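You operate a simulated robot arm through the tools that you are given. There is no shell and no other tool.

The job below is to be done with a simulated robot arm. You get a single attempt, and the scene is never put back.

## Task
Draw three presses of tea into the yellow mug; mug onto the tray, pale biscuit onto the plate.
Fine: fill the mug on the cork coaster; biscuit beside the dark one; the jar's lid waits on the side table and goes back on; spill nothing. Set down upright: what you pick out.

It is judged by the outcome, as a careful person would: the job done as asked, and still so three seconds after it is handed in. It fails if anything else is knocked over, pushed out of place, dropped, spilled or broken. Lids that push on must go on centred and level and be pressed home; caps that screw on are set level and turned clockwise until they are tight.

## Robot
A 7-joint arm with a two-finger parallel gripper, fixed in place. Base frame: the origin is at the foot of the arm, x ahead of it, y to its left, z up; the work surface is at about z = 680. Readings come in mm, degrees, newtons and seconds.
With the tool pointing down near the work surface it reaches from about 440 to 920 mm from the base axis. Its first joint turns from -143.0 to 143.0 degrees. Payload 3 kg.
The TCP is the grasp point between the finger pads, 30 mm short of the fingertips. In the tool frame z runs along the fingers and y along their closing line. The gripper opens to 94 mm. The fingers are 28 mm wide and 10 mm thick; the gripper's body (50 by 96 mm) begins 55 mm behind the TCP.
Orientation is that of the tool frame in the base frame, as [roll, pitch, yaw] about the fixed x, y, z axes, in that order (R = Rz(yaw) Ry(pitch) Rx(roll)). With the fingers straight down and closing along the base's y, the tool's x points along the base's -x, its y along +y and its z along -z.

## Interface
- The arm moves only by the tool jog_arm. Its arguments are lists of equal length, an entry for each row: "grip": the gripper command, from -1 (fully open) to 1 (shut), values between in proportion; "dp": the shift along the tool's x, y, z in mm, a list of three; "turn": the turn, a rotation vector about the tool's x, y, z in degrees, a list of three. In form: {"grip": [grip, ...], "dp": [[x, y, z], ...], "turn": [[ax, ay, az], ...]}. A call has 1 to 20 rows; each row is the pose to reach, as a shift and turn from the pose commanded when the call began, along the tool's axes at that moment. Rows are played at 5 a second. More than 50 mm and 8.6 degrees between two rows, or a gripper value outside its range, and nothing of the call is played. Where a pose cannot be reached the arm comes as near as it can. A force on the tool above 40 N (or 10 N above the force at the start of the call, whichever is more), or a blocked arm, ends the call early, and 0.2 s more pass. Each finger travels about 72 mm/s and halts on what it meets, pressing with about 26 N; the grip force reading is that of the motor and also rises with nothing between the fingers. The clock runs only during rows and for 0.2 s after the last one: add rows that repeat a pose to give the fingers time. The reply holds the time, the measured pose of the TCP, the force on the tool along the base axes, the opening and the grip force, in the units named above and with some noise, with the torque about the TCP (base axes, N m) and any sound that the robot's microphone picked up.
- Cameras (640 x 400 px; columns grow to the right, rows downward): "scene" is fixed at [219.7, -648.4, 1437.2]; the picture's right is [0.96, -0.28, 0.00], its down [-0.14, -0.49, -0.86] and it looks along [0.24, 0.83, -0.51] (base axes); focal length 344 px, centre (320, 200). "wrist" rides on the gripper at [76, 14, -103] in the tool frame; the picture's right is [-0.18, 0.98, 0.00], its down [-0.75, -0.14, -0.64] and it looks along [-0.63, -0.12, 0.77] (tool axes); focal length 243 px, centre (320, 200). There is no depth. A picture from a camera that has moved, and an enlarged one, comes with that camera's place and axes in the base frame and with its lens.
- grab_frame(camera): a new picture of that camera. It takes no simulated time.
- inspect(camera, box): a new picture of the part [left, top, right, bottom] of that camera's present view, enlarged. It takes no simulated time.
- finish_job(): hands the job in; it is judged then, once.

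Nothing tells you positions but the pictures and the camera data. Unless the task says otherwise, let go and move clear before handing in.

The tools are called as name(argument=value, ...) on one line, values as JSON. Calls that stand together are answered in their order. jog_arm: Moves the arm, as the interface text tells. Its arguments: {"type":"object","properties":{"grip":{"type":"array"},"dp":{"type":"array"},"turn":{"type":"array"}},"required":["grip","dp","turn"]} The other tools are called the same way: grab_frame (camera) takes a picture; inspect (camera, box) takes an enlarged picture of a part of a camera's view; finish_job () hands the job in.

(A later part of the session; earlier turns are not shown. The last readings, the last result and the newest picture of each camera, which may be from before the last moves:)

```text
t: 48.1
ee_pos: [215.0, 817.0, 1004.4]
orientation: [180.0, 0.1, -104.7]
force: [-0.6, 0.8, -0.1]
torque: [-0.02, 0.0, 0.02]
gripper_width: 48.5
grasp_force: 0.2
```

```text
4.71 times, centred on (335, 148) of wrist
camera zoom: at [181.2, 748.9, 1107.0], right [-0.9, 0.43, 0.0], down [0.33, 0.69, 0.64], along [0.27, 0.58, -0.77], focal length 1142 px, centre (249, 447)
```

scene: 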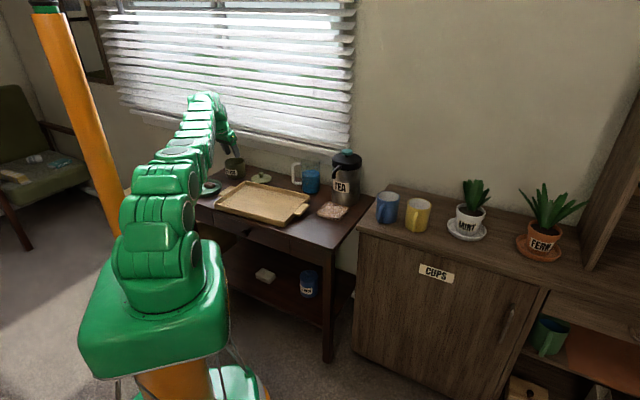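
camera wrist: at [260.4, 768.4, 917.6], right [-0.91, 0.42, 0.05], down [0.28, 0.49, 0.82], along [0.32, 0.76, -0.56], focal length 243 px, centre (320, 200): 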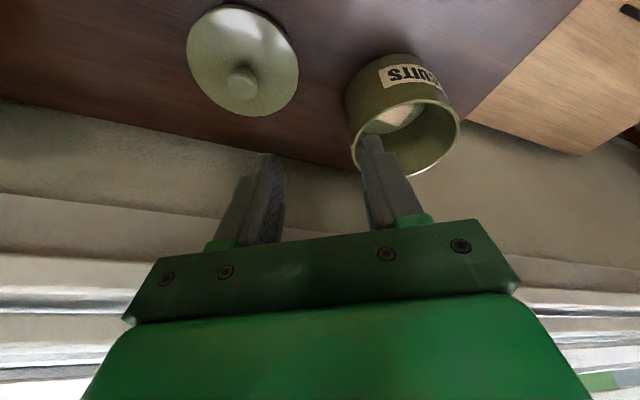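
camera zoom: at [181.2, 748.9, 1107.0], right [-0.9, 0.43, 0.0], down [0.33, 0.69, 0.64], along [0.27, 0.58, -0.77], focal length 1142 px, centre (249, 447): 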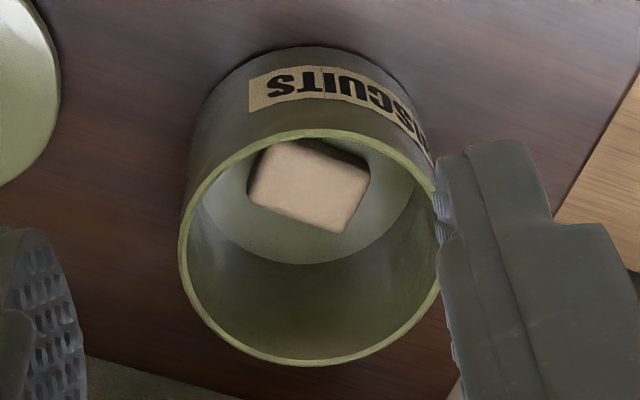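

The jar's centre is now about (249.5, 945), roughly 4.4 mm outward of where it stood, and I will correct that later. I'll go to a pre-pinch point above the jar's right wall with a 30 mm opening.

jog_arm(grip=[0.1, 0.36, 0.36, 0.36, 0.36, 0.36, 0.36], dp=[[-17, -7.7, 32], [-34, -15.3, 64], [-51, -23, 97], [-68, -30.7, 129], [-85, -38.3, 161], [-102.3, -46, 193.4], [-102.3, -46, 193.4]], turn=[[0, -5, 0], [0, -10, 0], [0, -15, 0], [0, -20, 0], [0, -22, 0], [0, -22, 0], [0, -22, 0]])

grab_frame(camera="wrist")

inspect(camera="wrist", box=[220, 30, 420, 200])

```text
t: 49.8
ee_pos: [286.9, 904.7, 810.6]
orientation: [180.0, 22.1, -104.7]
force: [-0.9, 0.9, 0.0]
torque: [-0.01, -0.01, 0.0]
gripper_width: 30.1
grasp_force: 0.0
```

```text
taken
camera wrist: at [244.8, 804.2, 877.5], right [-0.91, 0.41, 0.07], down [0.25, 0.41, 0.88], along [0.34, 0.81, -0.47], focal length 243 px, centre (320, 200)
```

wrist: 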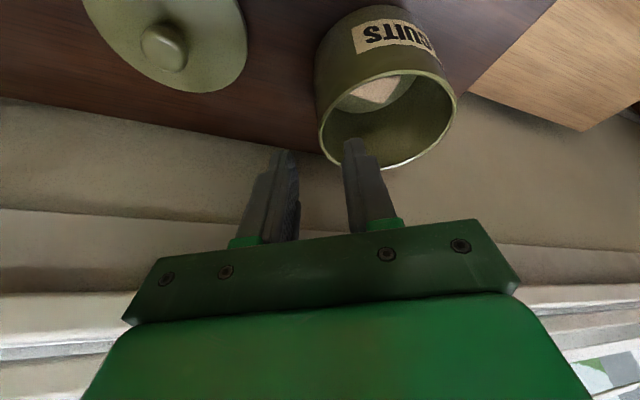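

```text
2.35 times, centred on (320, 115) of wrist
camera zoom: at [244.8, 804.2, 877.5], right [-0.91, 0.41, 0.07], down [0.25, 0.41, 0.88], along [0.34, 0.81, -0.47], focal length 571 px, centre (320, 400)
```

zoom: 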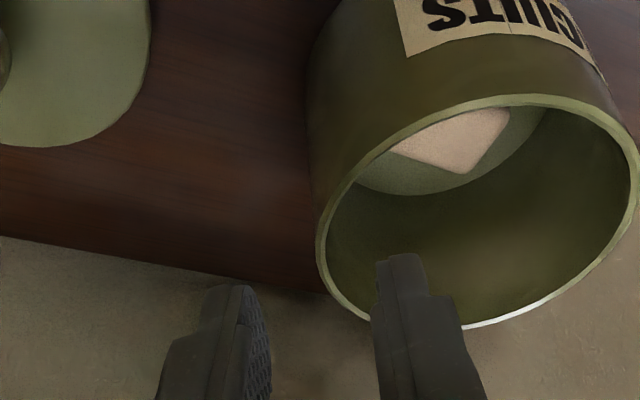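

The wall lies between the two fingers. I'll insert along the axis in small steps so the fingers straddle the right wall about 30 mm deep.

jog_arm(grip=[0.36, 0.36, 0.36, 0.36, 0.36, 0.36], dp=[[0.1, 1.4, 10], [0.1, 1.4, 20], [0.2, 1.4, 30], [0.2, 1.4, 45], [0.3, 1.4, 59.8], [0.3, 1.4, 59.8]], turn=[[0, 0, 0], [0, 0, 0], [0, 0, 0], [0, 0, 0], [0, 0, 0], [0, 0, 0]])

inspect(camera="wrist", box=[220, 60, 420, 220])

inspect(camera="scene", box=[205, 120, 275, 190])

```text
t: 51.1
ee_pos: [289.8, 928.0, 755.2]
orientation: [180.0, 22.2, -104.7]
force: [1.1, -0.8, -0.6]
torque: [0.03, -0.01, 0.0]
gripper_width: 30.0
grasp_force: 0.1
```

```text
2.50 times, centred on (320, 140) of wrist
camera zoom: at [248.3, 826.7, 820.9], right [-0.91, 0.41, 0.07], down [0.25, 0.41, 0.88], along [0.34, 0.81, -0.47], focal length 606 px, centre (320, 350)
```

zoom: 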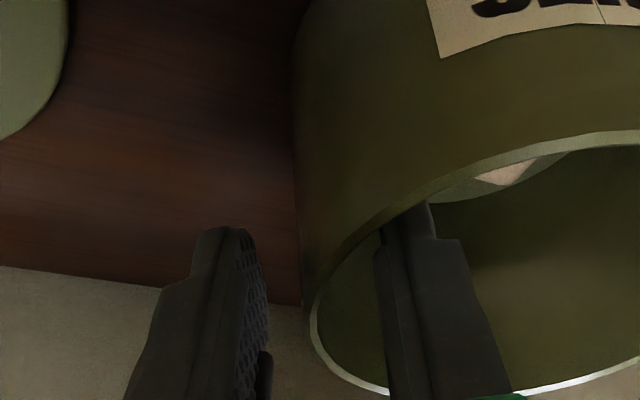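

```text
5.71 times, centred on (240, 155) of scene
camera zoom: at [219.7, -648.4, 1437.2], right [0.96, -0.28, 0.0], down [-0.14, -0.49, -0.86], along [0.24, 0.83, -0.51], focal length 1963 px, centre (777, 457)
```

zoom: 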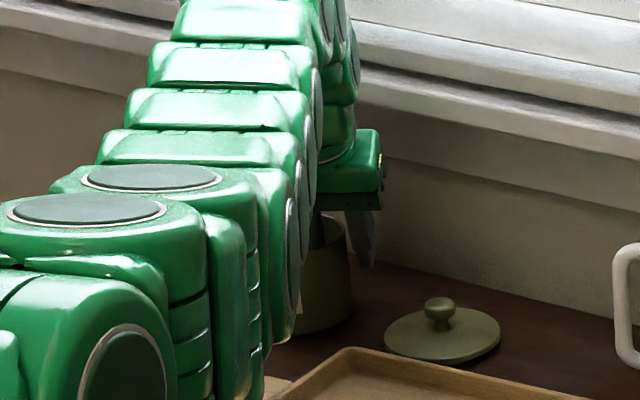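

The fingers straddle the wall without touching. I'll close gradually, starting with a gap of about 14 mm.

jog_arm(grip=[0.45, 0.55, 0.65, 0.7, 0.7], dp=[[0, 0, 0], [0, 0, 0], [0, 0, 0], [0, 0, 0], [0, 0, 0]], turn=[[0, 0, 0], [0, 0, 0], [0, 0, 0], [0, 0, 0], [0, 0, 0]])

inspect(camera="wrist", box=[260, 80, 400, 220])

```text
t: 52.4
ee_pos: [291.0, 927.3, 754.8]
orientation: [180.0, 22.2, -104.7]
force: [-1.4, 0.7, 0.2]
torque: [0.0, 0.0, -0.02]
gripper_width: 14.7
grasp_force: 1.0
```

```text
2.86 times, centred on (330, 150) of wrist
camera zoom: at [248.3, 826.8, 821.3], right [-0.91, 0.41, 0.07], down [0.25, 0.41, 0.88], along [0.34, 0.81, -0.47], focal length 693 px, centre (291, 343)
```

zoom: 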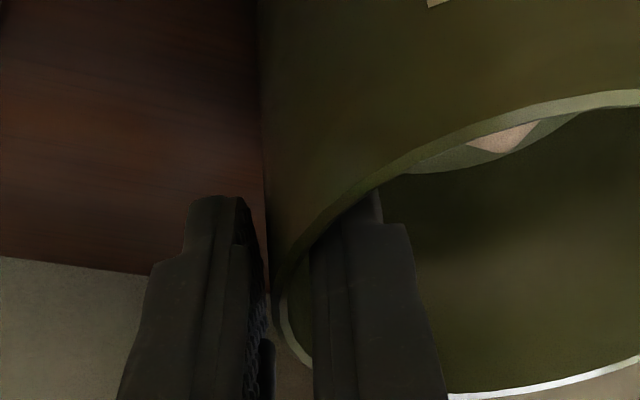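

jog_arm(grip=[0.75, 0.8, 0.85, 0.9, 0.9], dp=[[0, 0, 0], [0, 0, 0], [0, 0, 0], [0, 0, 0], [0, 0, 0]], turn=[[0, 0, 0], [0, 0, 0], [0, 0, 0], [0, 0, 0], [0, 0, 0]])

inspect(camera="wrist", box=[260, 80, 400, 220])

```text
t: 53.5
ee_pos: [291.2, 928.0, 754.9]
orientation: [-180.0, 22.1, -104.7]
force: [1.3, 1.7, 4.3]
torque: [0.09, -0.02, -0.06]
gripper_width: 9.6
grasp_force: 4.5
```

```text
2.86 times, centred on (330, 150) of wrist
camera zoom: at [248.6, 826.8, 821.6], right [-0.91, 0.41, 0.07], down [0.25, 0.41, 0.88], along [0.34, 0.81, -0.47], focal length 693 px, centre (291, 343)
```

zoom: 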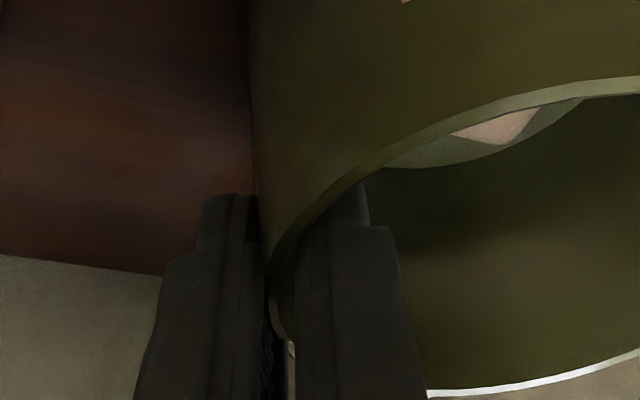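

jog_arm(grip=[1, 1, 1, 1], dp=[[0, 0.8, 0], [0, 1.5, 0], [0, 1.5, 0], [0, 1.5, 0]], turn=[[0, 0, 0], [0, 0, 0], [0, 0, 0], [0, 0, 0]])

inspect(camera="wrist", box=[260, 80, 400, 220])

```text
t: 54.5
ee_pos: [289.7, 926.9, 754.2]
orientation: [-179.9, 22.1, -104.7]
force: [5.9, 1.5, 9.1]
torque: [-0.24, 0.31, 0.01]
gripper_width: 8.8
grasp_force: 25.6
```

```text
2.86 times, centred on (330, 150) of wrist
camera zoom: at [247.2, 827.3, 821.9], right [-0.91, 0.41, 0.07], down [0.25, 0.41, 0.88], along [0.34, 0.81, -0.47], focal length 693 px, centre (291, 343)
```

zoom: 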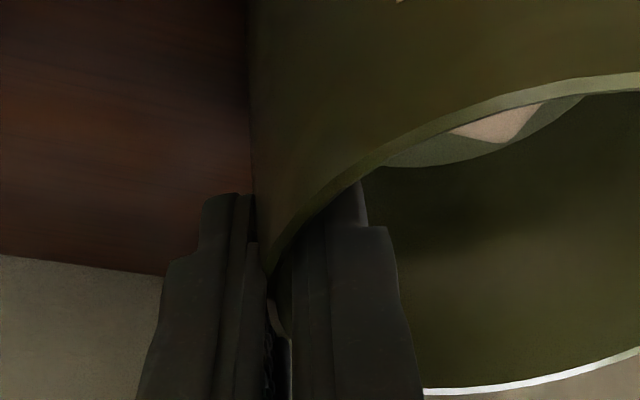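

The wall is firmly pinched at 25.6 N. I'll lighten the downward load a little, then start sliding the jar toward me slowly and check that it stays upright.

jog_arm(grip=[1, 1, 1], dp=[[-0.3, 0, -0.7], [-0.56, 0, -1.39], [-0.56, 0, -1.39]], turn=[[0, 0, 0], [0, 0, 0], [0, 0, 0]])

```text
t: 55.4
ee_pos: [289.5, 926.7, 754.8]
orientation: [179.9, 22.0, -104.7]
force: [-0.3, -1.1, -0.3]
torque: [-0.07, -0.18, 0.02]
gripper_width: 8.7
grasp_force: 26.1
```

jog_arm(grip=[1, 1, 1, 1, 1, 1], dp=[[4.3, -0.3, -1.7], [8.6, -0.6, -3.5], [12.9, -0.9, -5.2], [17.2, -1.3, -7], [21.5, -1.6, -8.7], [21.5, -1.6, -8.7]], turn=[[0, 0, 0], [0, 0, 0], [0, 0, 0], [0, 0, 0], [0, 0, 0], [0, 0, 0]])

grab_frame(camera="wrist")

inspect(camera="scene", box=[195, 140, 275, 205])

```text
t: 56.8
ee_pos: [285.1, 903.9, 756.0]
orientation: [180.0, 22.1, -104.7]
force: [0.4, -0.3, 0.2]
torque: [-0.08, -0.18, -0.01]
gripper_width: 8.6
grasp_force: 25.8
```

```text
taken
camera wrist: at [243.1, 803.7, 822.7], right [-0.91, 0.41, 0.07], down [0.25, 0.41, 0.88], along [0.34, 0.81, -0.47], focal length 243 px, centre (320, 200)
```

wrist: 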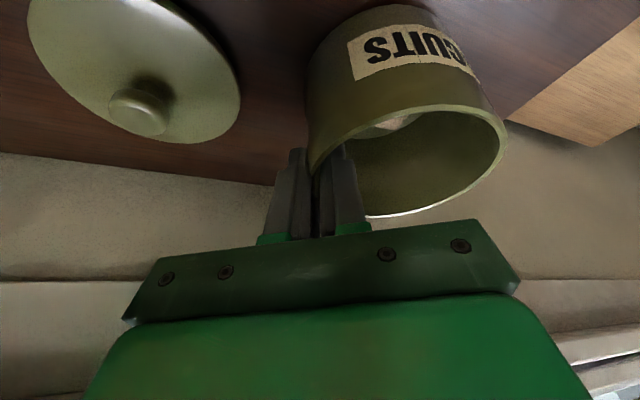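

```text
6.15 times, centred on (235, 172) of scene
camera zoom: at [219.7, -648.4, 1437.2], right [0.96, -0.28, 0.0], down [-0.14, -0.49, -0.86], along [0.24, 0.83, -0.51], focal length 2114 px, centre (843, 369)
```

zoom: 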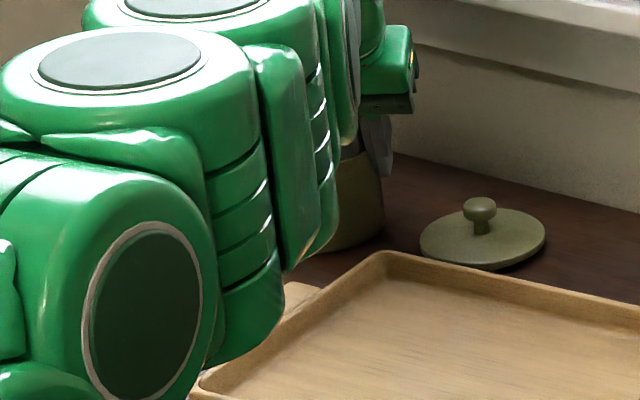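

The jar slides along upright with almost no load. I'll continue to the halfway point and check the gaps to the plate and tray.

jog_arm(grip=[1, 1, 1, 1, 1, 1, 1, 1], dp=[[4.7, -0.3, -1.9], [9.4, -0.7, -3.8], [14.1, -1, -5.7], [18.8, -1.4, -7.6], [23.5, -1.7, -9.5], [28.2, -2.1, -11.4], [32.4, -2.4, -13.1], [32.4, -2.4, -13.1]], turn=[[0, 0, 0], [0, 0, 0], [0, 0, 0], [0, 0, 0], [0, 0, 0], [0, 0, 0], [0, 0, 0], [0, 0, 0]])

grab_frame(camera="wrist")

inspect(camera="scene", box=[180, 140, 280, 215])

```text
t: 58.5
ee_pos: [278.3, 870.9, 756.0]
orientation: [-180.0, 22.1, -104.6]
force: [0.4, 0.0, -4.0]
torque: [-0.09, -0.18, 0.0]
gripper_width: 8.4
grasp_force: 26.0
```

```text
taken
camera wrist: at [236.3, 769.7, 823.1], right [-0.91, 0.41, 0.07], down [0.25, 0.41, 0.88], along [0.34, 0.81, -0.47], focal length 243 px, centre (320, 200)
```

wrist: 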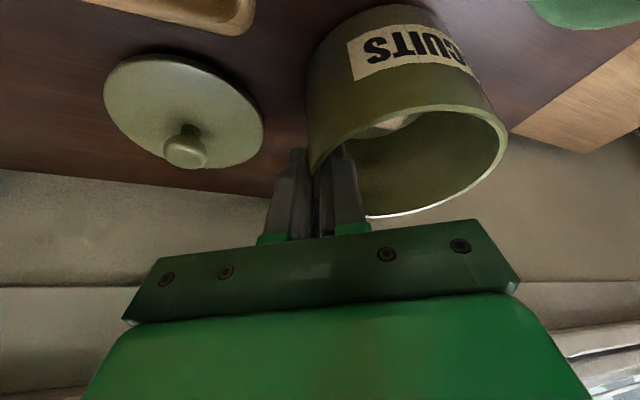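

```text
5.33 times, centred on (230, 178) of scene
camera zoom: at [219.7, -648.4, 1437.2], right [0.96, -0.28, 0.0], down [-0.14, -0.49, -0.86], along [0.24, 0.83, -0.51], focal length 1832 px, centre (800, 320)
```

zoom: 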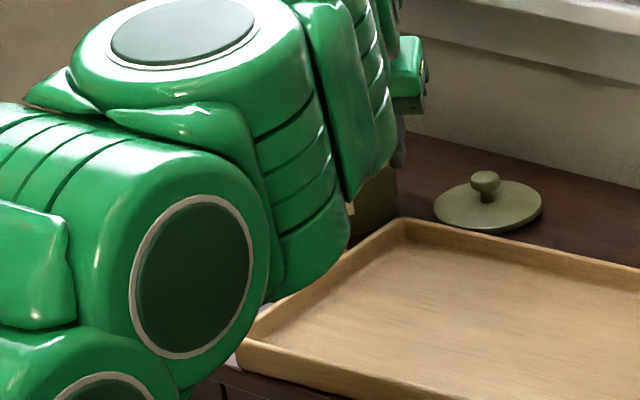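

jog_arm(grip=[1, 1, 1, 1, 1, 1, 1, 1], dp=[[4.7, -0.3, -1.9], [9.4, -0.7, -3.8], [14.1, -1, -5.7], [18.8, -1.4, -7.6], [23.5, -1.7, -9.5], [28.2, -2.1, -11.4], [32.3, -2.4, -13], [32.3, -2.4, -13]], turn=[[0, 0, 0], [0, 0, 0], [0, 0, 0], [0, 0, 0], [0, 0, 0], [0, 0, 0], [0, 0, 0], [0, 0, 0]])

grab_frame(camera="wrist")

grab_frame(camera="scene")

```text
t: 60.4
ee_pos: [271.3, 836.1, 754.8]
orientation: [180.0, 22.1, -104.7]
force: [0.1, 0.6, -4.2]
torque: [-0.08, -0.17, -0.01]
gripper_width: 8.3
grasp_force: 26.2
```

```text
taken
camera wrist: at [229.5, 735.3, 822.5], right [-0.91, 0.41, 0.07], down [0.25, 0.41, 0.88], along [0.34, 0.81, -0.47], focal length 243 px, centre (320, 200)
```

wrist: 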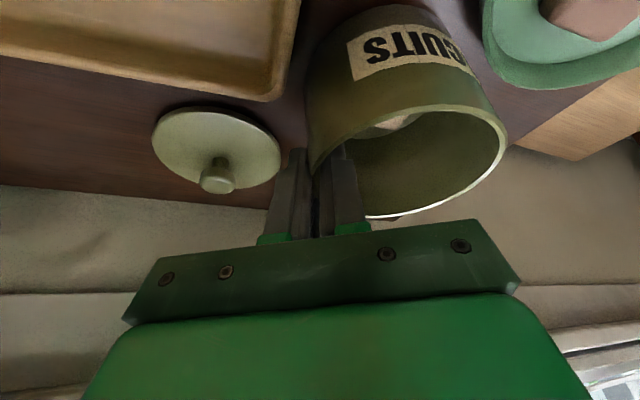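

```text
taken
```

scene: 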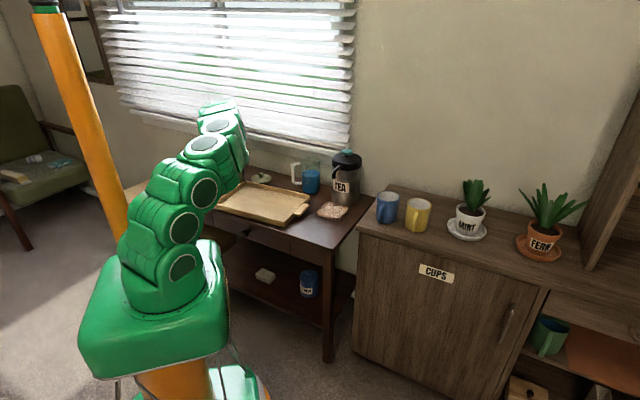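

The jar is at its temporary spot near (234, 853), upright. I'll set it down fully, release the wall and withdraw along the axis.

jog_arm(grip=[1, 0.8, 0.6, 0.4, 0.4, 0.4, 0.4, 0.4, 0.4], dp=[[0.26, 0, 0.65], [0.26, 0, 0.65], [0.26, 0, 0.65], [0.26, 0, 0.65], [0.26, 0, -10], [0.26, 0, -30], [0.26, 0, -60], [0.26, 0, -90], [0.26, 0, -90]], turn=[[0, 0, 0], [0, 0, 0], [0, 0, 0], [0, 0, 0], [0, 0, 0], [0, 0, 0], [0, 0, 0], [0, 0, 0], [0, 0, 0]])

grab_frame(camera="wrist")

inspect(camera="scene", box=[180, 140, 280, 215])

```text
t: 62.4
ee_pos: [263.6, 801.8, 838.1]
orientation: [-180.0, 22.0, -104.8]
force: [-0.9, 0.4, 0.6]
torque: [-0.02, 0.0, -0.01]
gripper_width: 28.3
grasp_force: 0.1
```

```text
taken
camera wrist: at [221.4, 702.3, 905.8], right [-0.91, 0.41, 0.07], down [0.25, 0.41, 0.88], along [0.34, 0.81, -0.47], focal length 243 px, centre (320, 200)
```

wrist: 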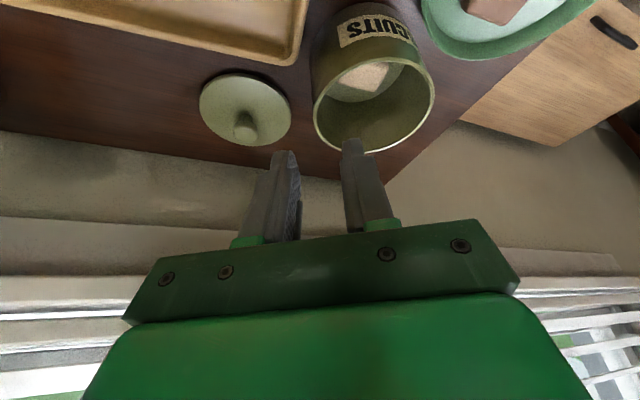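

```text
5.33 times, centred on (230, 178) of scene
camera zoom: at [219.7, -648.4, 1437.2], right [0.96, -0.28, 0.0], down [-0.14, -0.49, -0.86], along [0.24, 0.83, -0.51], focal length 1832 px, centre (800, 320)
```

zoom: 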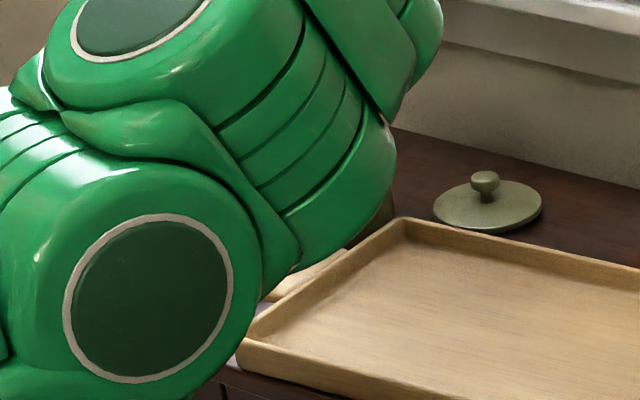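

The jar is released and standing. I'll go up to vertical and look straight into it to plan the pick.

jog_arm(grip=[0.3, 0.3, 0.3, 0.3, 0.3], dp=[[-11.4, 10, -28], [-22.8, 20, -56], [-34, 30, -84], [-45.7, 41, -112.1], [-45.7, 41, -112.1]], turn=[[0, 5.5, 0], [0, 11, 0], [0, 16.5, 0], [0, 22, 0], [0, 22, 0]])

grab_frame(camera="wrist")

inspect(camera="wrist", box=[280, 60, 380, 160])

```text
t: 63.5
ee_pos: [223.6, 813.2, 961.9]
orientation: [-180.0, 0.1, -104.7]
force: [0.1, 0.4, 0.4]
torque: [-0.01, -0.03, 0.0]
gripper_width: 33.0
grasp_force: 0.1
```

```text
taken
camera wrist: at [189.2, 744.8, 1063.8], right [-0.9, 0.43, 0.0], down [0.33, 0.69, 0.64], along [0.28, 0.58, -0.77], focal length 243 px, centre (320, 200)
```

wrist: 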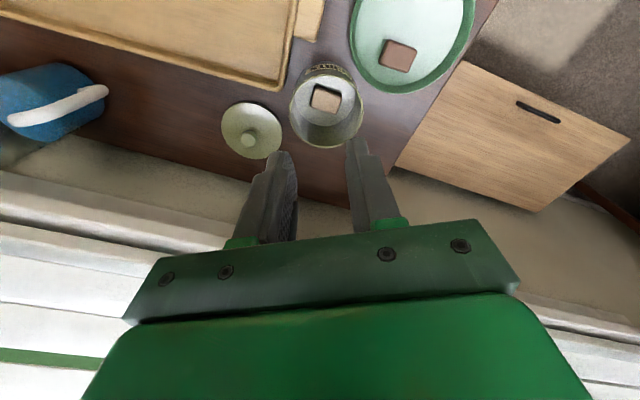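

```text
4.00 times, centred on (330, 110) of wrist
camera zoom: at [189.2, 744.8, 1063.8], right [-0.9, 0.43, 0.0], down [0.33, 0.69, 0.64], along [0.28, 0.58, -0.77], focal length 970 px, centre (280, 560)
```

zoom: 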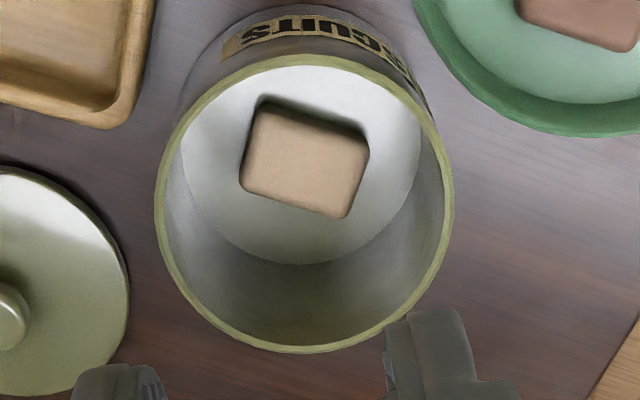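

Now the biscuit is fully visible: centre about (230.4, 851.4), long axis about 136°, concentric with the jar at (231.6, 851.8). I'll rotate the vertical tool so it closes across the biscuit's short side.

jog_arm(grip=[0.25, 0.23, 0.23, 0.23, 0.23, 0.23, 0.23, 0.23, 0.23], dp=[[0, 0, 0], [0, 0, 0], [0, 0, 0], [0, 0, 0], [0, 0, 0], [0, 0, 0], [0, 0, 0], [0, 0, 0], [0, 0, 0]], turn=[[0, 0, -7.9], [0, 0, -15.8], [0, 0, -23.7], [0, 0, -31.6], [0, 0, -39.5], [0, 0, -47.4], [0, 0, -55.3], [0, 0, -63.2], [0, 0, -63.2]])

grab_frame(camera="wrist")

```text
t: 65.5
ee_pos: [224.4, 813.1, 960.5]
orientation: [-179.9, -0.1, -41.4]
force: [-0.2, 0.6, -0.3]
torque: [0.02, 0.0, 0.0]
gripper_width: 36.1
grasp_force: 0.0
```

```text
taken
camera wrist: at [270.8, 753.8, 1063.2], right [-0.79, -0.62, 0.0], down [-0.47, 0.6, 0.64], along [-0.39, 0.51, -0.77], focal length 243 px, centre (320, 200)
```

wrist: 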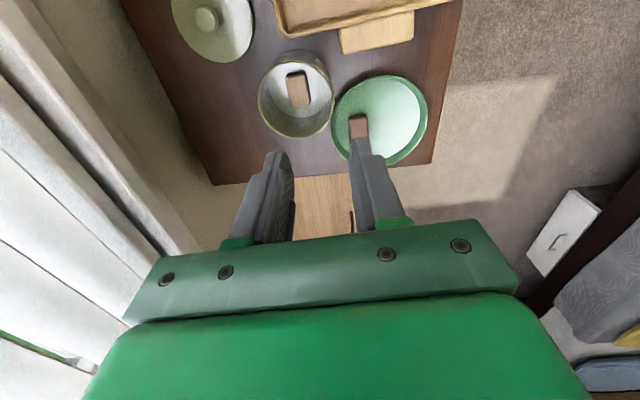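

inspect(camera="wrist", box=[245, 40, 345, 150])

```text
3.64 times, centred on (295, 95) of wrist
camera zoom: at [270.8, 753.8, 1063.2], right [-0.79, -0.62, 0.0], down [-0.47, 0.6, 0.64], along [-0.39, 0.51, -0.77], focal length 882 px, centre (411, 582)
```

zoom: 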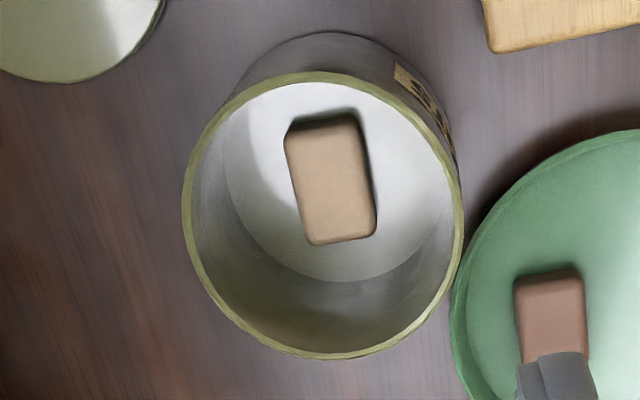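

jog_arm(grip=[0.23, 0.23, 0.23, 0.23, 0.23, 0.23], dp=[[-3.5, -6.6, 32], [-7.1, -13.3, 64], [-10.6, -19.9, 96], [-14.2, -26.6, 128], [-17.7, -33.2, 160], [-17.7, -33.2, 160]], turn=[[0, 0, 2.1], [0, 0, 2.1], [0, 0, 2.1], [0, 0, 2.1], [0, 0, 2.1], [0, 0, 2.1]])

grab_frame(camera="wrist")

inspect(camera="wrist", box=[240, 50, 400, 190])

```text
t: 67.0
ee_pos: [233.4, 850.6, 801.6]
orientation: [-179.9, 0.0, -43.6]
force: [-0.4, -1.2, -0.8]
torque: [0.0, -0.02, 0.03]
gripper_width: 36.2
grasp_force: 0.0
```

```text
taken
camera wrist: at [277.7, 789.0, 903.7], right [-0.81, -0.59, 0.0], down [-0.45, 0.62, 0.64], along [-0.38, 0.52, -0.77], focal length 243 px, centre (320, 200)
```

wrist: 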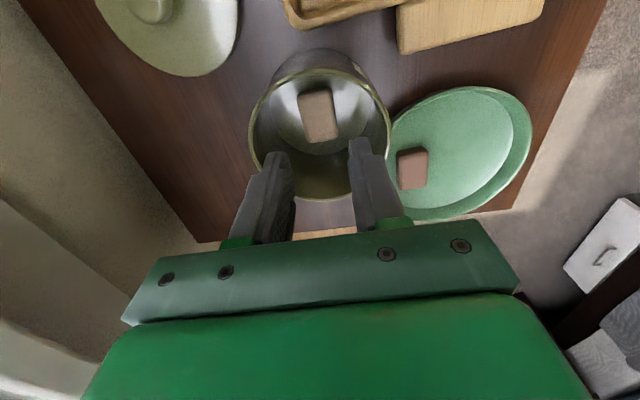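

```text
2.86 times, centred on (320, 120) of wrist
camera zoom: at [277.7, 789.0, 903.7], right [-0.81, -0.59, 0.0], down [-0.45, 0.62, 0.64], along [-0.38, 0.52, -0.77], focal length 693 px, centre (320, 429)
```

zoom: 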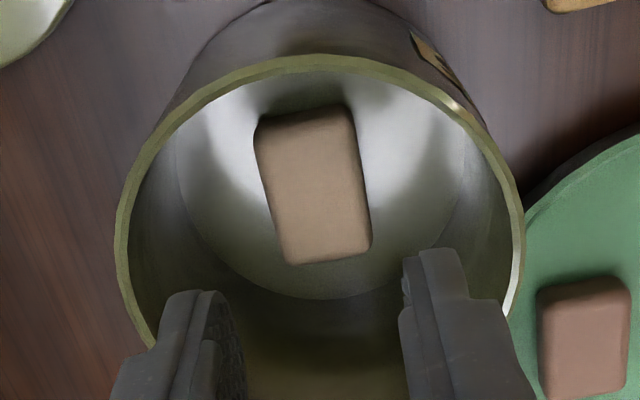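

The biscuit sits 1–1.5 mm off the tool axis, so I'll correct that and descend into the jar, in two stages.

jog_arm(grip=[0.23, 0.23, 0.23, 0.23, 0.23, 0.23], dp=[[1.5, -1.2, 12], [1.5, -1.2, 24], [1.5, -1.2, 36], [1.5, -1.2, 48], [1.5, -1.2, 60], [1.5, -1.2, 60]], turn=[[0, 0, 0], [0, 0, 0], [0, 0, 0], [0, 0, 0], [0, 0, 0], [0, 0, 0]])

inspect(camera="wrist", box=[240, 80, 400, 220])

```text
t: 68.3
ee_pos: [234.7, 850.0, 741.2]
orientation: [-179.8, 0.0, -43.5]
force: [-0.7, -0.1, 0.5]
torque: [0.02, 0.0, 0.05]
gripper_width: 36.3
grasp_force: 0.1
```

```text
2.86 times, centred on (320, 150) of wrist
camera zoom: at [278.9, 788.6, 843.8], right [-0.81, -0.58, 0.0], down [-0.45, 0.62, 0.64], along [-0.38, 0.52, -0.77], focal length 693 px, centre (320, 343)
```

zoom: 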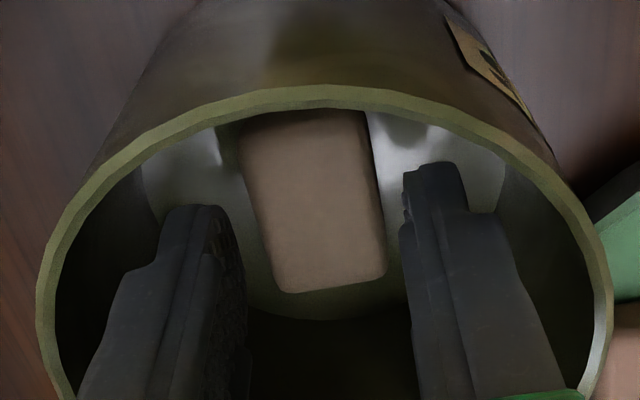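

jog_arm(grip=[0.23, 0.23, 0.23, 0.23, 0.23], dp=[[0, 0, 6], [0, 0, 12], [0, 0, 17], [0, 0, 20], [0, 0, 20]], turn=[[0, 0, 0], [0, 0, 0], [0, 0, 0], [0, 0, 0], [0, 0, 0]])

inspect(camera="wrist", box=[240, 100, 400, 240])

```text
t: 69.5
ee_pos: [234.6, 850.2, 720.2]
orientation: [-179.9, 0.0, -43.7]
force: [0.0, -0.1, 0.3]
torque: [-0.01, 0.01, 0.0]
gripper_width: 36.1
grasp_force: 0.1
```

```text
2.86 times, centred on (320, 170) of wrist
camera zoom: at [278.9, 788.8, 823.6], right [-0.81, -0.58, 0.0], down [-0.45, 0.62, 0.64], along [-0.38, 0.52, -0.77], focal length 693 px, centre (320, 286)
```

zoom: 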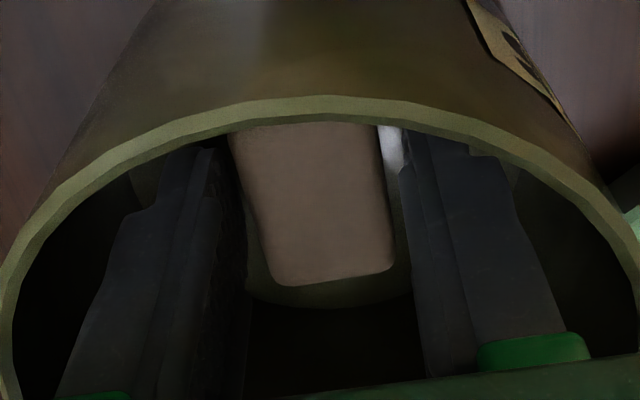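

jog_arm(grip=[0.3, 0.36, 0.42, 0.46, 0.5, 0.5], dp=[[0, 0, 0], [0, 0, 0], [0, 0, 0], [0, 0, 0], [0, 0, 0], [0, 0, 0]], turn=[[0, 0, 0], [0, 0, 0], [0, 0, 0], [0, 0, 0], [0, 0, 0], [0, 0, 0]])

inspect(camera="wrist", box=[240, 100, 400, 240])

```text
t: 71.0
ee_pos: [234.8, 850.4, 720.1]
orientation: [-179.9, -0.1, -43.6]
force: [-0.6, 0.5, 0.3]
torque: [0.01, 0.01, 0.0]
gripper_width: 28.4
grasp_force: 25.7
```

```text
2.86 times, centred on (320, 170) of wrist
camera zoom: at [278.9, 788.7, 823.7], right [-0.81, -0.58, 0.0], down [-0.45, 0.62, 0.64], along [-0.38, 0.52, -0.77], focal length 693 px, centre (320, 286)
```

zoom: 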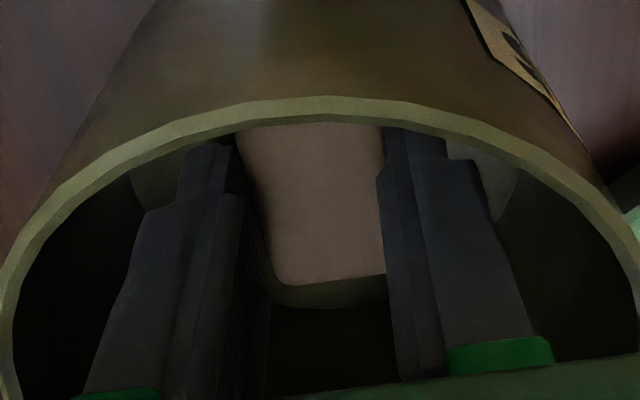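

The biscuit is gripped at 28.4 mm width. I'll lift it straight up out of the jar.

jog_arm(grip=[0.55, 0.55, 0.55, 0.55, 0.55, 0.55, 0.55, 0.55], dp=[[0, 0, -5], [0, 0, -15], [0, 0, -30], [0, 0, -45], [0, 0, -65], [0, 0, -85], [0, 0, -105], [0, 0, -105]], turn=[[0, 0, 0], [0, 0, 0], [0, 0, 0], [0, 0, 0], [0, 0, 0], [0, 0, 0], [0, 0, 0], [0, 0, 0]])

grab_frame(camera="wrist")

grab_frame(camera="scene")

```text
t: 72.8
ee_pos: [235.5, 851.2, 826.2]
orientation: [-180.0, 0.1, -43.6]
force: [-0.3, 0.4, -0.6]
torque: [0.0, 0.01, 0.01]
gripper_width: 28.2
grasp_force: 26.1
```

```text
taken
camera wrist: at [279.6, 789.0, 929.0], right [-0.81, -0.59, 0.0], down [-0.45, 0.62, 0.64], along [-0.38, 0.52, -0.77], focal length 243 px, centre (320, 200)
```

wrist: 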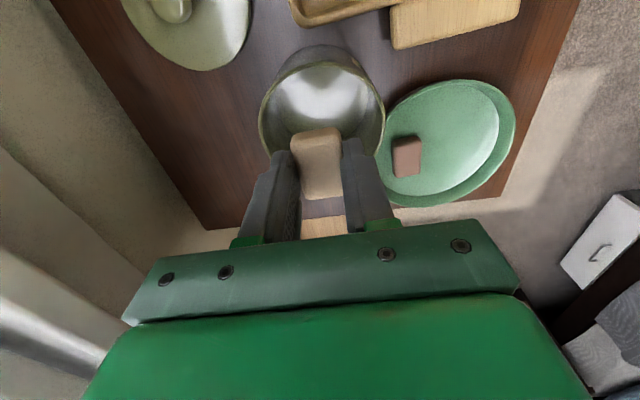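

```text
taken
```

scene: 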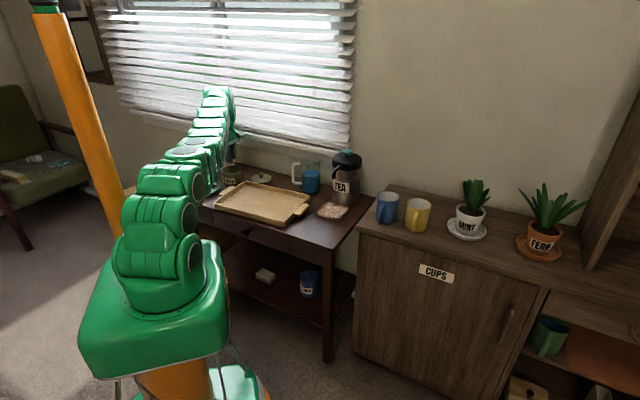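

The biscuit is out of the jar. I'll zoom in on the plate to choose the spot beside the dark biscuit.

inspect(camera="wrist", box=[360, 60, 530, 220])

```text
2.50 times, centred on (445, 140) of wrist
camera zoom: at [279.6, 789.0, 929.0], right [-0.81, -0.59, 0.0], down [-0.45, 0.62, 0.64], along [-0.38, 0.52, -0.77], focal length 606 px, centre (8, 350)
```

zoom: 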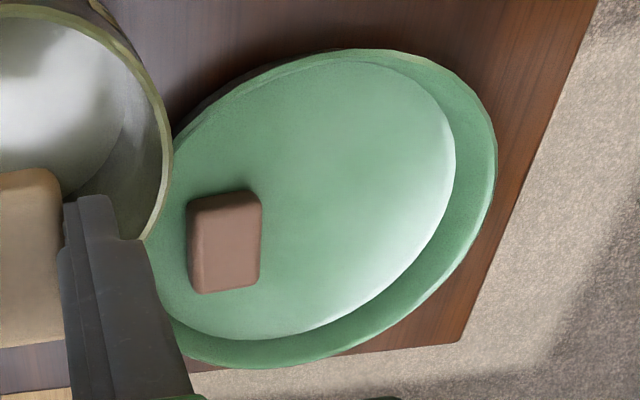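

I'll place it parallel to the dark biscuit, about 46 mm from it, at roughly (93, 805). I'll move over there at this height first.

jog_arm(grip=[0.55, 0.55, 0.55, 0.55, 0.55, 0.55, 0.55], dp=[[-11.7, 21.9, 0], [-23.4, 43.7, 0], [-35.1, 65.5, 0], [-46.9, 87.4, 0], [-58.6, 109.2, 0], [-70.3, 131.1, 0], [-70.3, 131.1, 0]], turn=[[0, 0, 0], [0, 0, 0], [0, 0, 0], [0, 0, 0], [0, 0, 0], [0, 0, 0], [0, 0, 0]])

grab_frame(camera="wrist")

grab_frame(camera="scene")

```text
t: 74.3
ee_pos: [93.2, 803.3, 824.9]
orientation: [-179.8, 0.1, -43.6]
force: [0.1, 0.0, -0.2]
torque: [0.01, 0.03, 0.0]
gripper_width: 28.0
grasp_force: 26.3
```

```text
taken
camera wrist: at [137.4, 741.1, 928.1], right [-0.81, -0.58, 0.0], down [-0.45, 0.62, 0.64], along [-0.38, 0.52, -0.77], focal length 243 px, centre (320, 200)
```

wrist: 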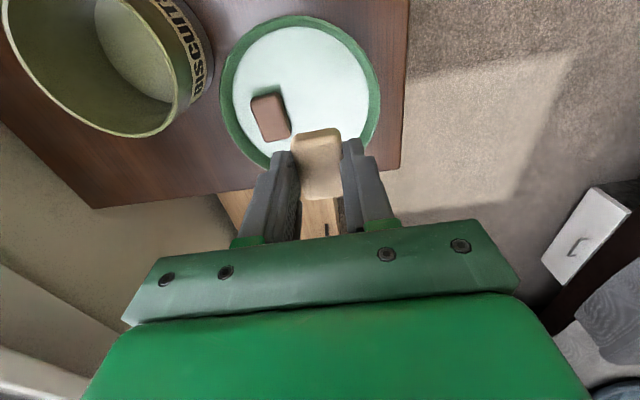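

```text
taken
```

scene: 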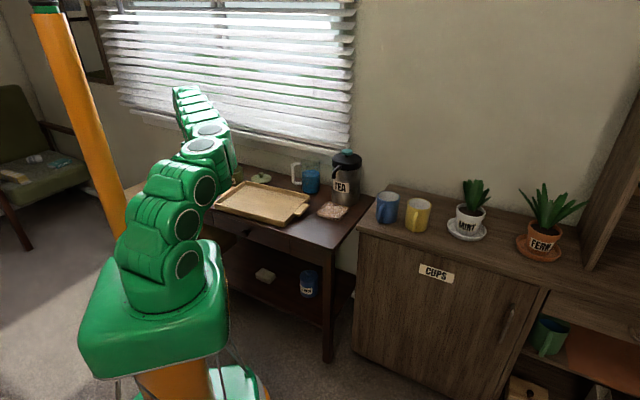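

The landing spot is well on the flat of the plate, 47 mm from the dark biscuit. I'll descend.

jog_arm(grip=[0.55, 0.55, 0.55, 0.55, 0.55, 0.55, 0.55], dp=[[0, 0, 20], [0, 0, 40], [0, 0, 60], [0, 0, 78], [0, 0, 90], [0, 0, 97], [0, 0, 97]], turn=[[0, 0, 0], [0, 0, 0], [0, 0, 0], [0, 0, 0], [0, 0, 0], [0, 0, 0], [0, 0, 0]])

grab_frame(camera="wrist")

```text
t: 76.0
ee_pos: [93.2, 803.3, 728.5]
orientation: [-179.9, 0.0, -43.6]
force: [0.0, -0.7, 0.3]
torque: [-0.01, -0.01, 0.02]
gripper_width: 28.7
grasp_force: 25.5
```

```text
taken
camera wrist: at [138.3, 742.0, 831.1], right [-0.81, -0.59, 0.0], down [-0.45, 0.62, 0.64], along [-0.38, 0.52, -0.77], focal length 243 px, centre (320, 200)
```

wrist: 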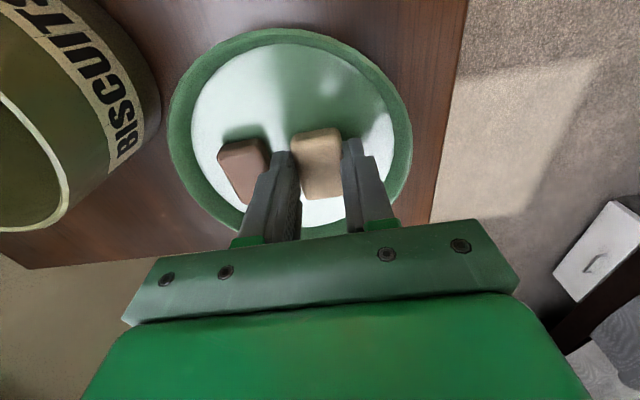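

inspect(camera="wrist", box=[200, 110, 380, 240])

jog_arm(grip=[0.55, 0.55, 0.55, 0.55], dp=[[0, 0, 1.5], [0, 0, 3], [0, 0, 4.5], [0, 0, 4.5]], turn=[[0, 0, 0], [0, 0, 0], [0, 0, 0], [0, 0, 0]])

```text
3.08 times, centred on (290, 175) of wrist
camera zoom: at [138.3, 742.0, 831.1], right [-0.81, -0.59, 0.0], down [-0.45, 0.62, 0.64], along [-0.38, 0.52, -0.77], focal length 746 px, centre (412, 277)
```

zoom: 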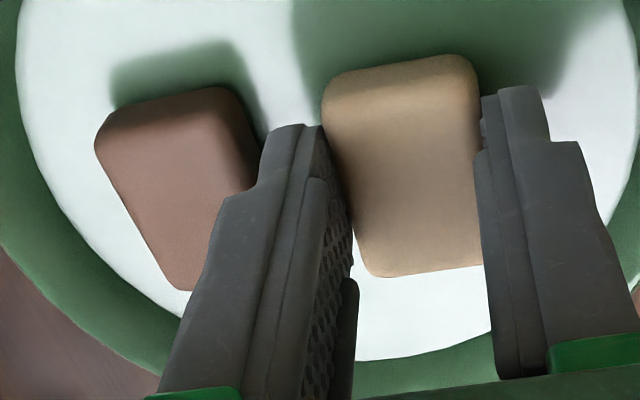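

```text
t: 77.0
ee_pos: [93.1, 804.1, 723.1]
orientation: [-179.9, 0.0, -43.6]
force: [0.0, -0.5, 0.8]
torque: [-0.02, 0.01, 0.01]
gripper_width: 28.5
grasp_force: 25.7
```

jog_arm(grip=[0.55, 0.55, 0.55, 0.55], dp=[[0, 0, 0.8], [0, 0, 1.6], [0, 0, 2.4], [0, 0, 2.4]], turn=[[0, 0, 0], [0, 0, 0], [0, 0, 0], [0, 0, 0]])

```text
t: 78.0
ee_pos: [94.4, 804.5, 721.3]
orientation: [-179.9, 0.1, -43.6]
force: [-0.7, 1.3, -0.1]
torque: [-0.04, -0.01, 0.0]
gripper_width: 28.1
grasp_force: 26.0
```

jog_arm(grip=[0.55, 0.55, 0.55, 0.55], dp=[[0, 0, 0.7], [0, 0, 1.4], [0, 0, 2.1], [0, 0, 2.1]], turn=[[0, 0, 0], [0, 0, 0], [0, 0, 0], [0, 0, 0]])

inspect(camera="wrist", box=[200, 110, 380, 240])

```text
t: 79.0
ee_pos: [93.1, 803.9, 719.0]
orientation: [-179.9, 0.0, -43.6]
force: [-0.6, 0.4, 0.5]
torque: [0.02, 0.02, 0.0]
gripper_width: 28.4
grasp_force: 26.2
```

```text
3.08 times, centred on (290, 175) of wrist
camera zoom: at [138.2, 742.2, 822.5], right [-0.81, -0.58, 0.0], down [-0.45, 0.62, 0.64], along [-0.38, 0.52, -0.77], focal length 746 px, centre (412, 277)
```

zoom: 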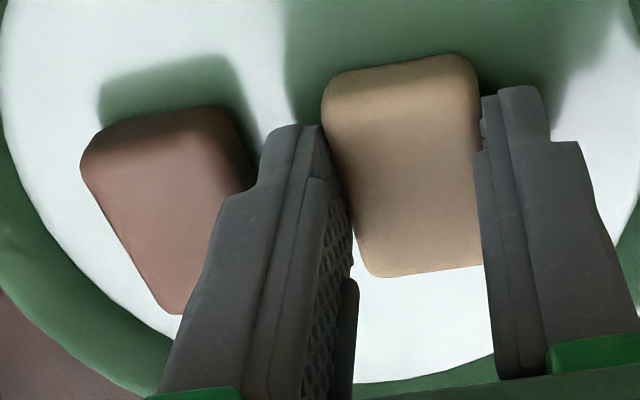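

jog_arm(grip=[0.55, 0.55, 0.55, 0.55], dp=[[0, 0, 0.7], [0, 0, 1.4], [0, 0, 2], [0, 0, 2]], turn=[[0, 0, 0], [0, 0, 0], [0, 0, 0], [0, 0, 0]])

```text
t: 80.0
ee_pos: [93.4, 804.1, 719.4]
orientation: [-179.8, 0.1, -43.6]
force: [1.2, 4.9, 21.5]
torque: [0.15, 0.01, 0.0]
gripper_width: 28.7
grasp_force: 26.4
```

Contact with the plate. I'll ease off 1.5 mm, open slightly and rise straight up.

jog_arm(grip=[0.55, 0.55, 0.4, 0.3, 0.28, 0.28, 0.28, 0.28, 0.28, 0.28], dp=[[0, 0, -1], [0, 0, -1.6], [0, 0, -1.6], [0, 0, -1.6], [0, 0, -1.6], [0, 0, -10], [0, 0, -30], [0, 0, -60], [0, 0, -95], [0, 0, -95]], turn=[[0, 0, 0], [0, 0, 0], [0, 0, 0], [0, 0, 0], [0, 0, 0], [0, 0, 0], [0, 0, 0], [0, 0, 0], [0, 0, 0], [0, 0, 0]])

grab_frame(camera="wrist")

inspect(camera="wrist", box=[210, 0, 400, 180])

```text
t: 82.2
ee_pos: [92.6, 802.9, 812.3]
orientation: [-179.9, 0.1, -43.7]
force: [-0.2, 0.3, 0.1]
torque: [0.02, 0.01, -0.03]
gripper_width: 33.7
grasp_force: 0.1
```

```text
taken
camera wrist: at [137.5, 740.8, 915.5], right [-0.81, -0.58, 0.0], down [-0.45, 0.62, 0.64], along [-0.38, 0.52, -0.77], focal length 243 px, centre (320, 200)
```

wrist: 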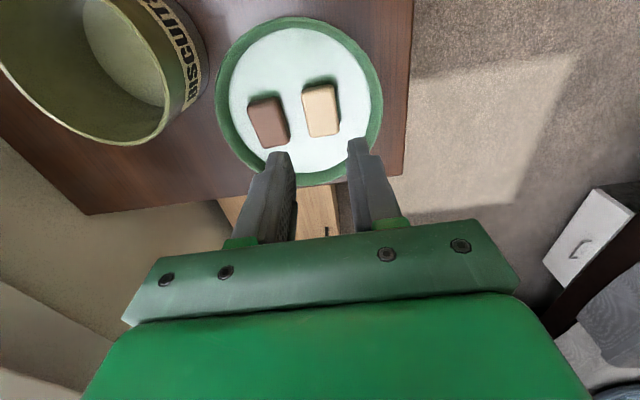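

```text
2.22 times, centred on (305, 90) of wrist
camera zoom: at [137.5, 740.8, 915.5], right [-0.81, -0.58, 0.0], down [-0.45, 0.62, 0.64], along [-0.38, 0.52, -0.77], focal length 539 px, centre (353, 444)
```

zoom: 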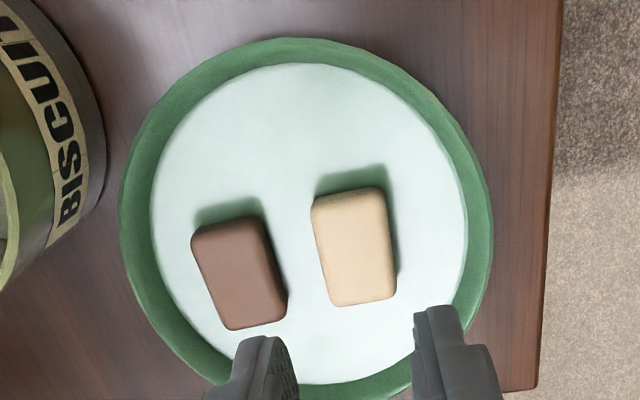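

The pale biscuit lies flat beside the dark one. Now I return to the jar: rise, rotate back to the radial heading, then tilt for the wall pinch.

jog_arm(grip=[0.38, 0.38, 0.38, 0.38, 0.38, 0.38, 0.38, 0.38, 0.38], dp=[[15.4, -14.8, -12], [30.7, -29.6, -25], [46, -44.3, -37], [61.4, -59.1, -50], [76.8, -73.9, -50], [92.1, -88.7, -50], [107.5, -103.4, -50], [122.8, -118.2, -50], [122.8, -118.2, -50]], turn=[[0, 0, 7.64], [0, 0, 15.3], [0, 0, 22.9], [0, 0, 30.6], [0, 0, 38.2], [0, 0, 45.8], [0, 0, 53.5], [0, 0, 61.1], [0, 0, 61.1]])

jog_arm(grip=[0.38, 0.38, 0.38, 0.38, 0.38], dp=[[0, 0, 6], [0, 0, 12], [0, 0, 18], [0, 0, 24], [0, 0, 24]], turn=[[0, -5.5, 0], [0, -11, 0], [0, -16.5, 0], [0, -22, 0], [0, -22, 0]])

grab_frame(camera="wrist")

```text
t: 84.2
ee_pos: [264.6, 804.4, 862.3]
orientation: [-180.0, 0.2, -104.7]
force: [-0.5, 0.0, 0.1]
torque: [-0.03, -0.01, -0.03]
gripper_width: 29.1
grasp_force: 0.0
```

```text
t: 85.3
ee_pos: [264.1, 805.1, 838.9]
orientation: [-179.9, 22.2, -104.6]
force: [0.2, -0.3, -0.8]
torque: [0.01, 0.0, -0.02]
gripper_width: 29.2
grasp_force: 0.2
```

```text
taken
camera wrist: at [221.8, 704.3, 905.3], right [-0.91, 0.41, 0.07], down [0.25, 0.4, 0.88], along [0.34, 0.82, -0.47], focal length 243 px, centre (320, 200)
```

wrist: 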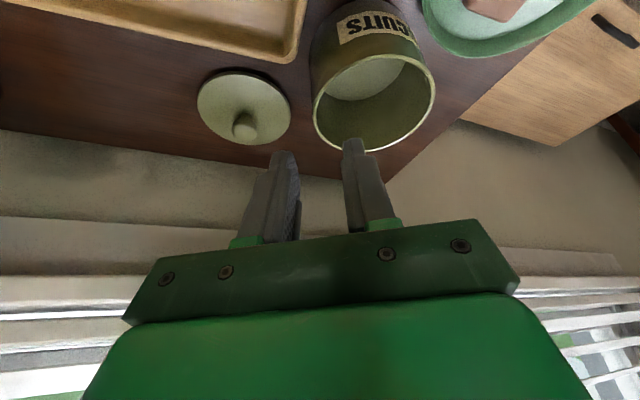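

jog_arm(grip=[0.38, 0.38, 0.38, 0.38, 0.38, 0.38, 0.38], dp=[[0.3, 0.1, 20], [0.6, 0.2, 40], [0.9, 0.3, 55], [1.1, 0.3, 68], [1.3, 0.4, 79], [1.4, 0.4, 88.8], [1.4, 0.4, 88.8]], turn=[[0, 0, 0], [0, 0, 0], [0, 0, 0], [0, 0, 0], [0, 0, 0], [0, 0, 0], [0, 0, 0]])

jog_arm(grip=[0.5, 0.65, 0.75, 0.85, 1, 1, 1], dp=[[0, 0, 0], [0, 0, 0], [0, 0, 0], [0, 0, 0], [0, 0, 0], [0, 0, 0], [0, 0, 0]], turn=[[0, 0, 0], [0, 0, 0], [0, 0, 0], [0, 0, 0], [0, 0, 0], [0, 0, 0], [0, 0, 0]])

inspect(camera="wrist", box=[260, 80, 400, 220])

```text
t: 87.0
ee_pos: [272.4, 836.9, 755.0]
orientation: [-179.9, 22.1, -104.7]
force: [-0.5, 0.0, 0.0]
torque: [0.02, 0.01, 0.0]
gripper_width: 29.1
grasp_force: 0.0
```

```text
t: 88.5
ee_pos: [271.9, 835.5, 755.5]
orientation: [-180.0, 22.1, -104.7]
force: [-0.8, 1.4, 1.8]
torque: [-0.01, 0.15, -0.17]
gripper_width: 8.1
grasp_force: 26.2
```

```text
2.86 times, centred on (330, 150) of wrist
camera zoom: at [229.3, 735.3, 822.2], right [-0.91, 0.41, 0.07], down [0.25, 0.41, 0.88], along [0.34, 0.81, -0.47], focal length 693 px, centre (291, 343)
```

zoom: 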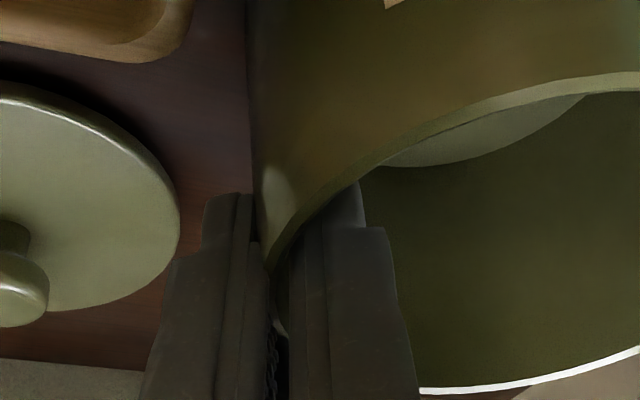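

Pinched again. I'll slide the jar back to its original place, first half and then second half.

jog_arm(grip=[1, 1, 1, 1, 1, 1, 1, 1, 1, 1], dp=[[-0.2, 0, -0.5], [-4.9, 0.3, 1.4], [-9.8, 0.7, 3.4], [-14.7, 1.1, 5.3], [-19.6, 1.4, 7.3], [-24.5, 1.8, 9.3], [-29.4, 2.2, 11.3], [-35, 2.6, 13.5], [-42, 3.1, 16.5], [-42, 3.1, 16.5]], turn=[[0, 0, 0], [0, 0, 0], [0, 0, 0], [0, 0, 0], [0, 0, 0], [0, 0, 0], [0, 0, 0], [0, 0, 0], [0, 0, 0], [0, 0, 0]])

grab_frame(camera="wrist")

```text
t: 90.8
ee_pos: [278.8, 880.9, 757.1]
orientation: [-179.9, 22.1, -104.6]
force: [-0.1, -0.7, -0.6]
torque: [-0.08, -0.19, 0.02]
gripper_width: 7.5
grasp_force: 25.5
```

```text
taken
camera wrist: at [237.7, 780.0, 823.1], right [-0.91, 0.41, 0.07], down [0.25, 0.41, 0.88], along [0.34, 0.81, -0.47], focal length 243 px, centre (320, 200)
```

wrist: 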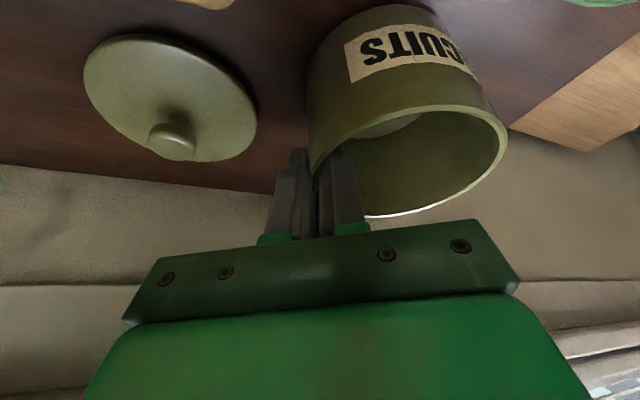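

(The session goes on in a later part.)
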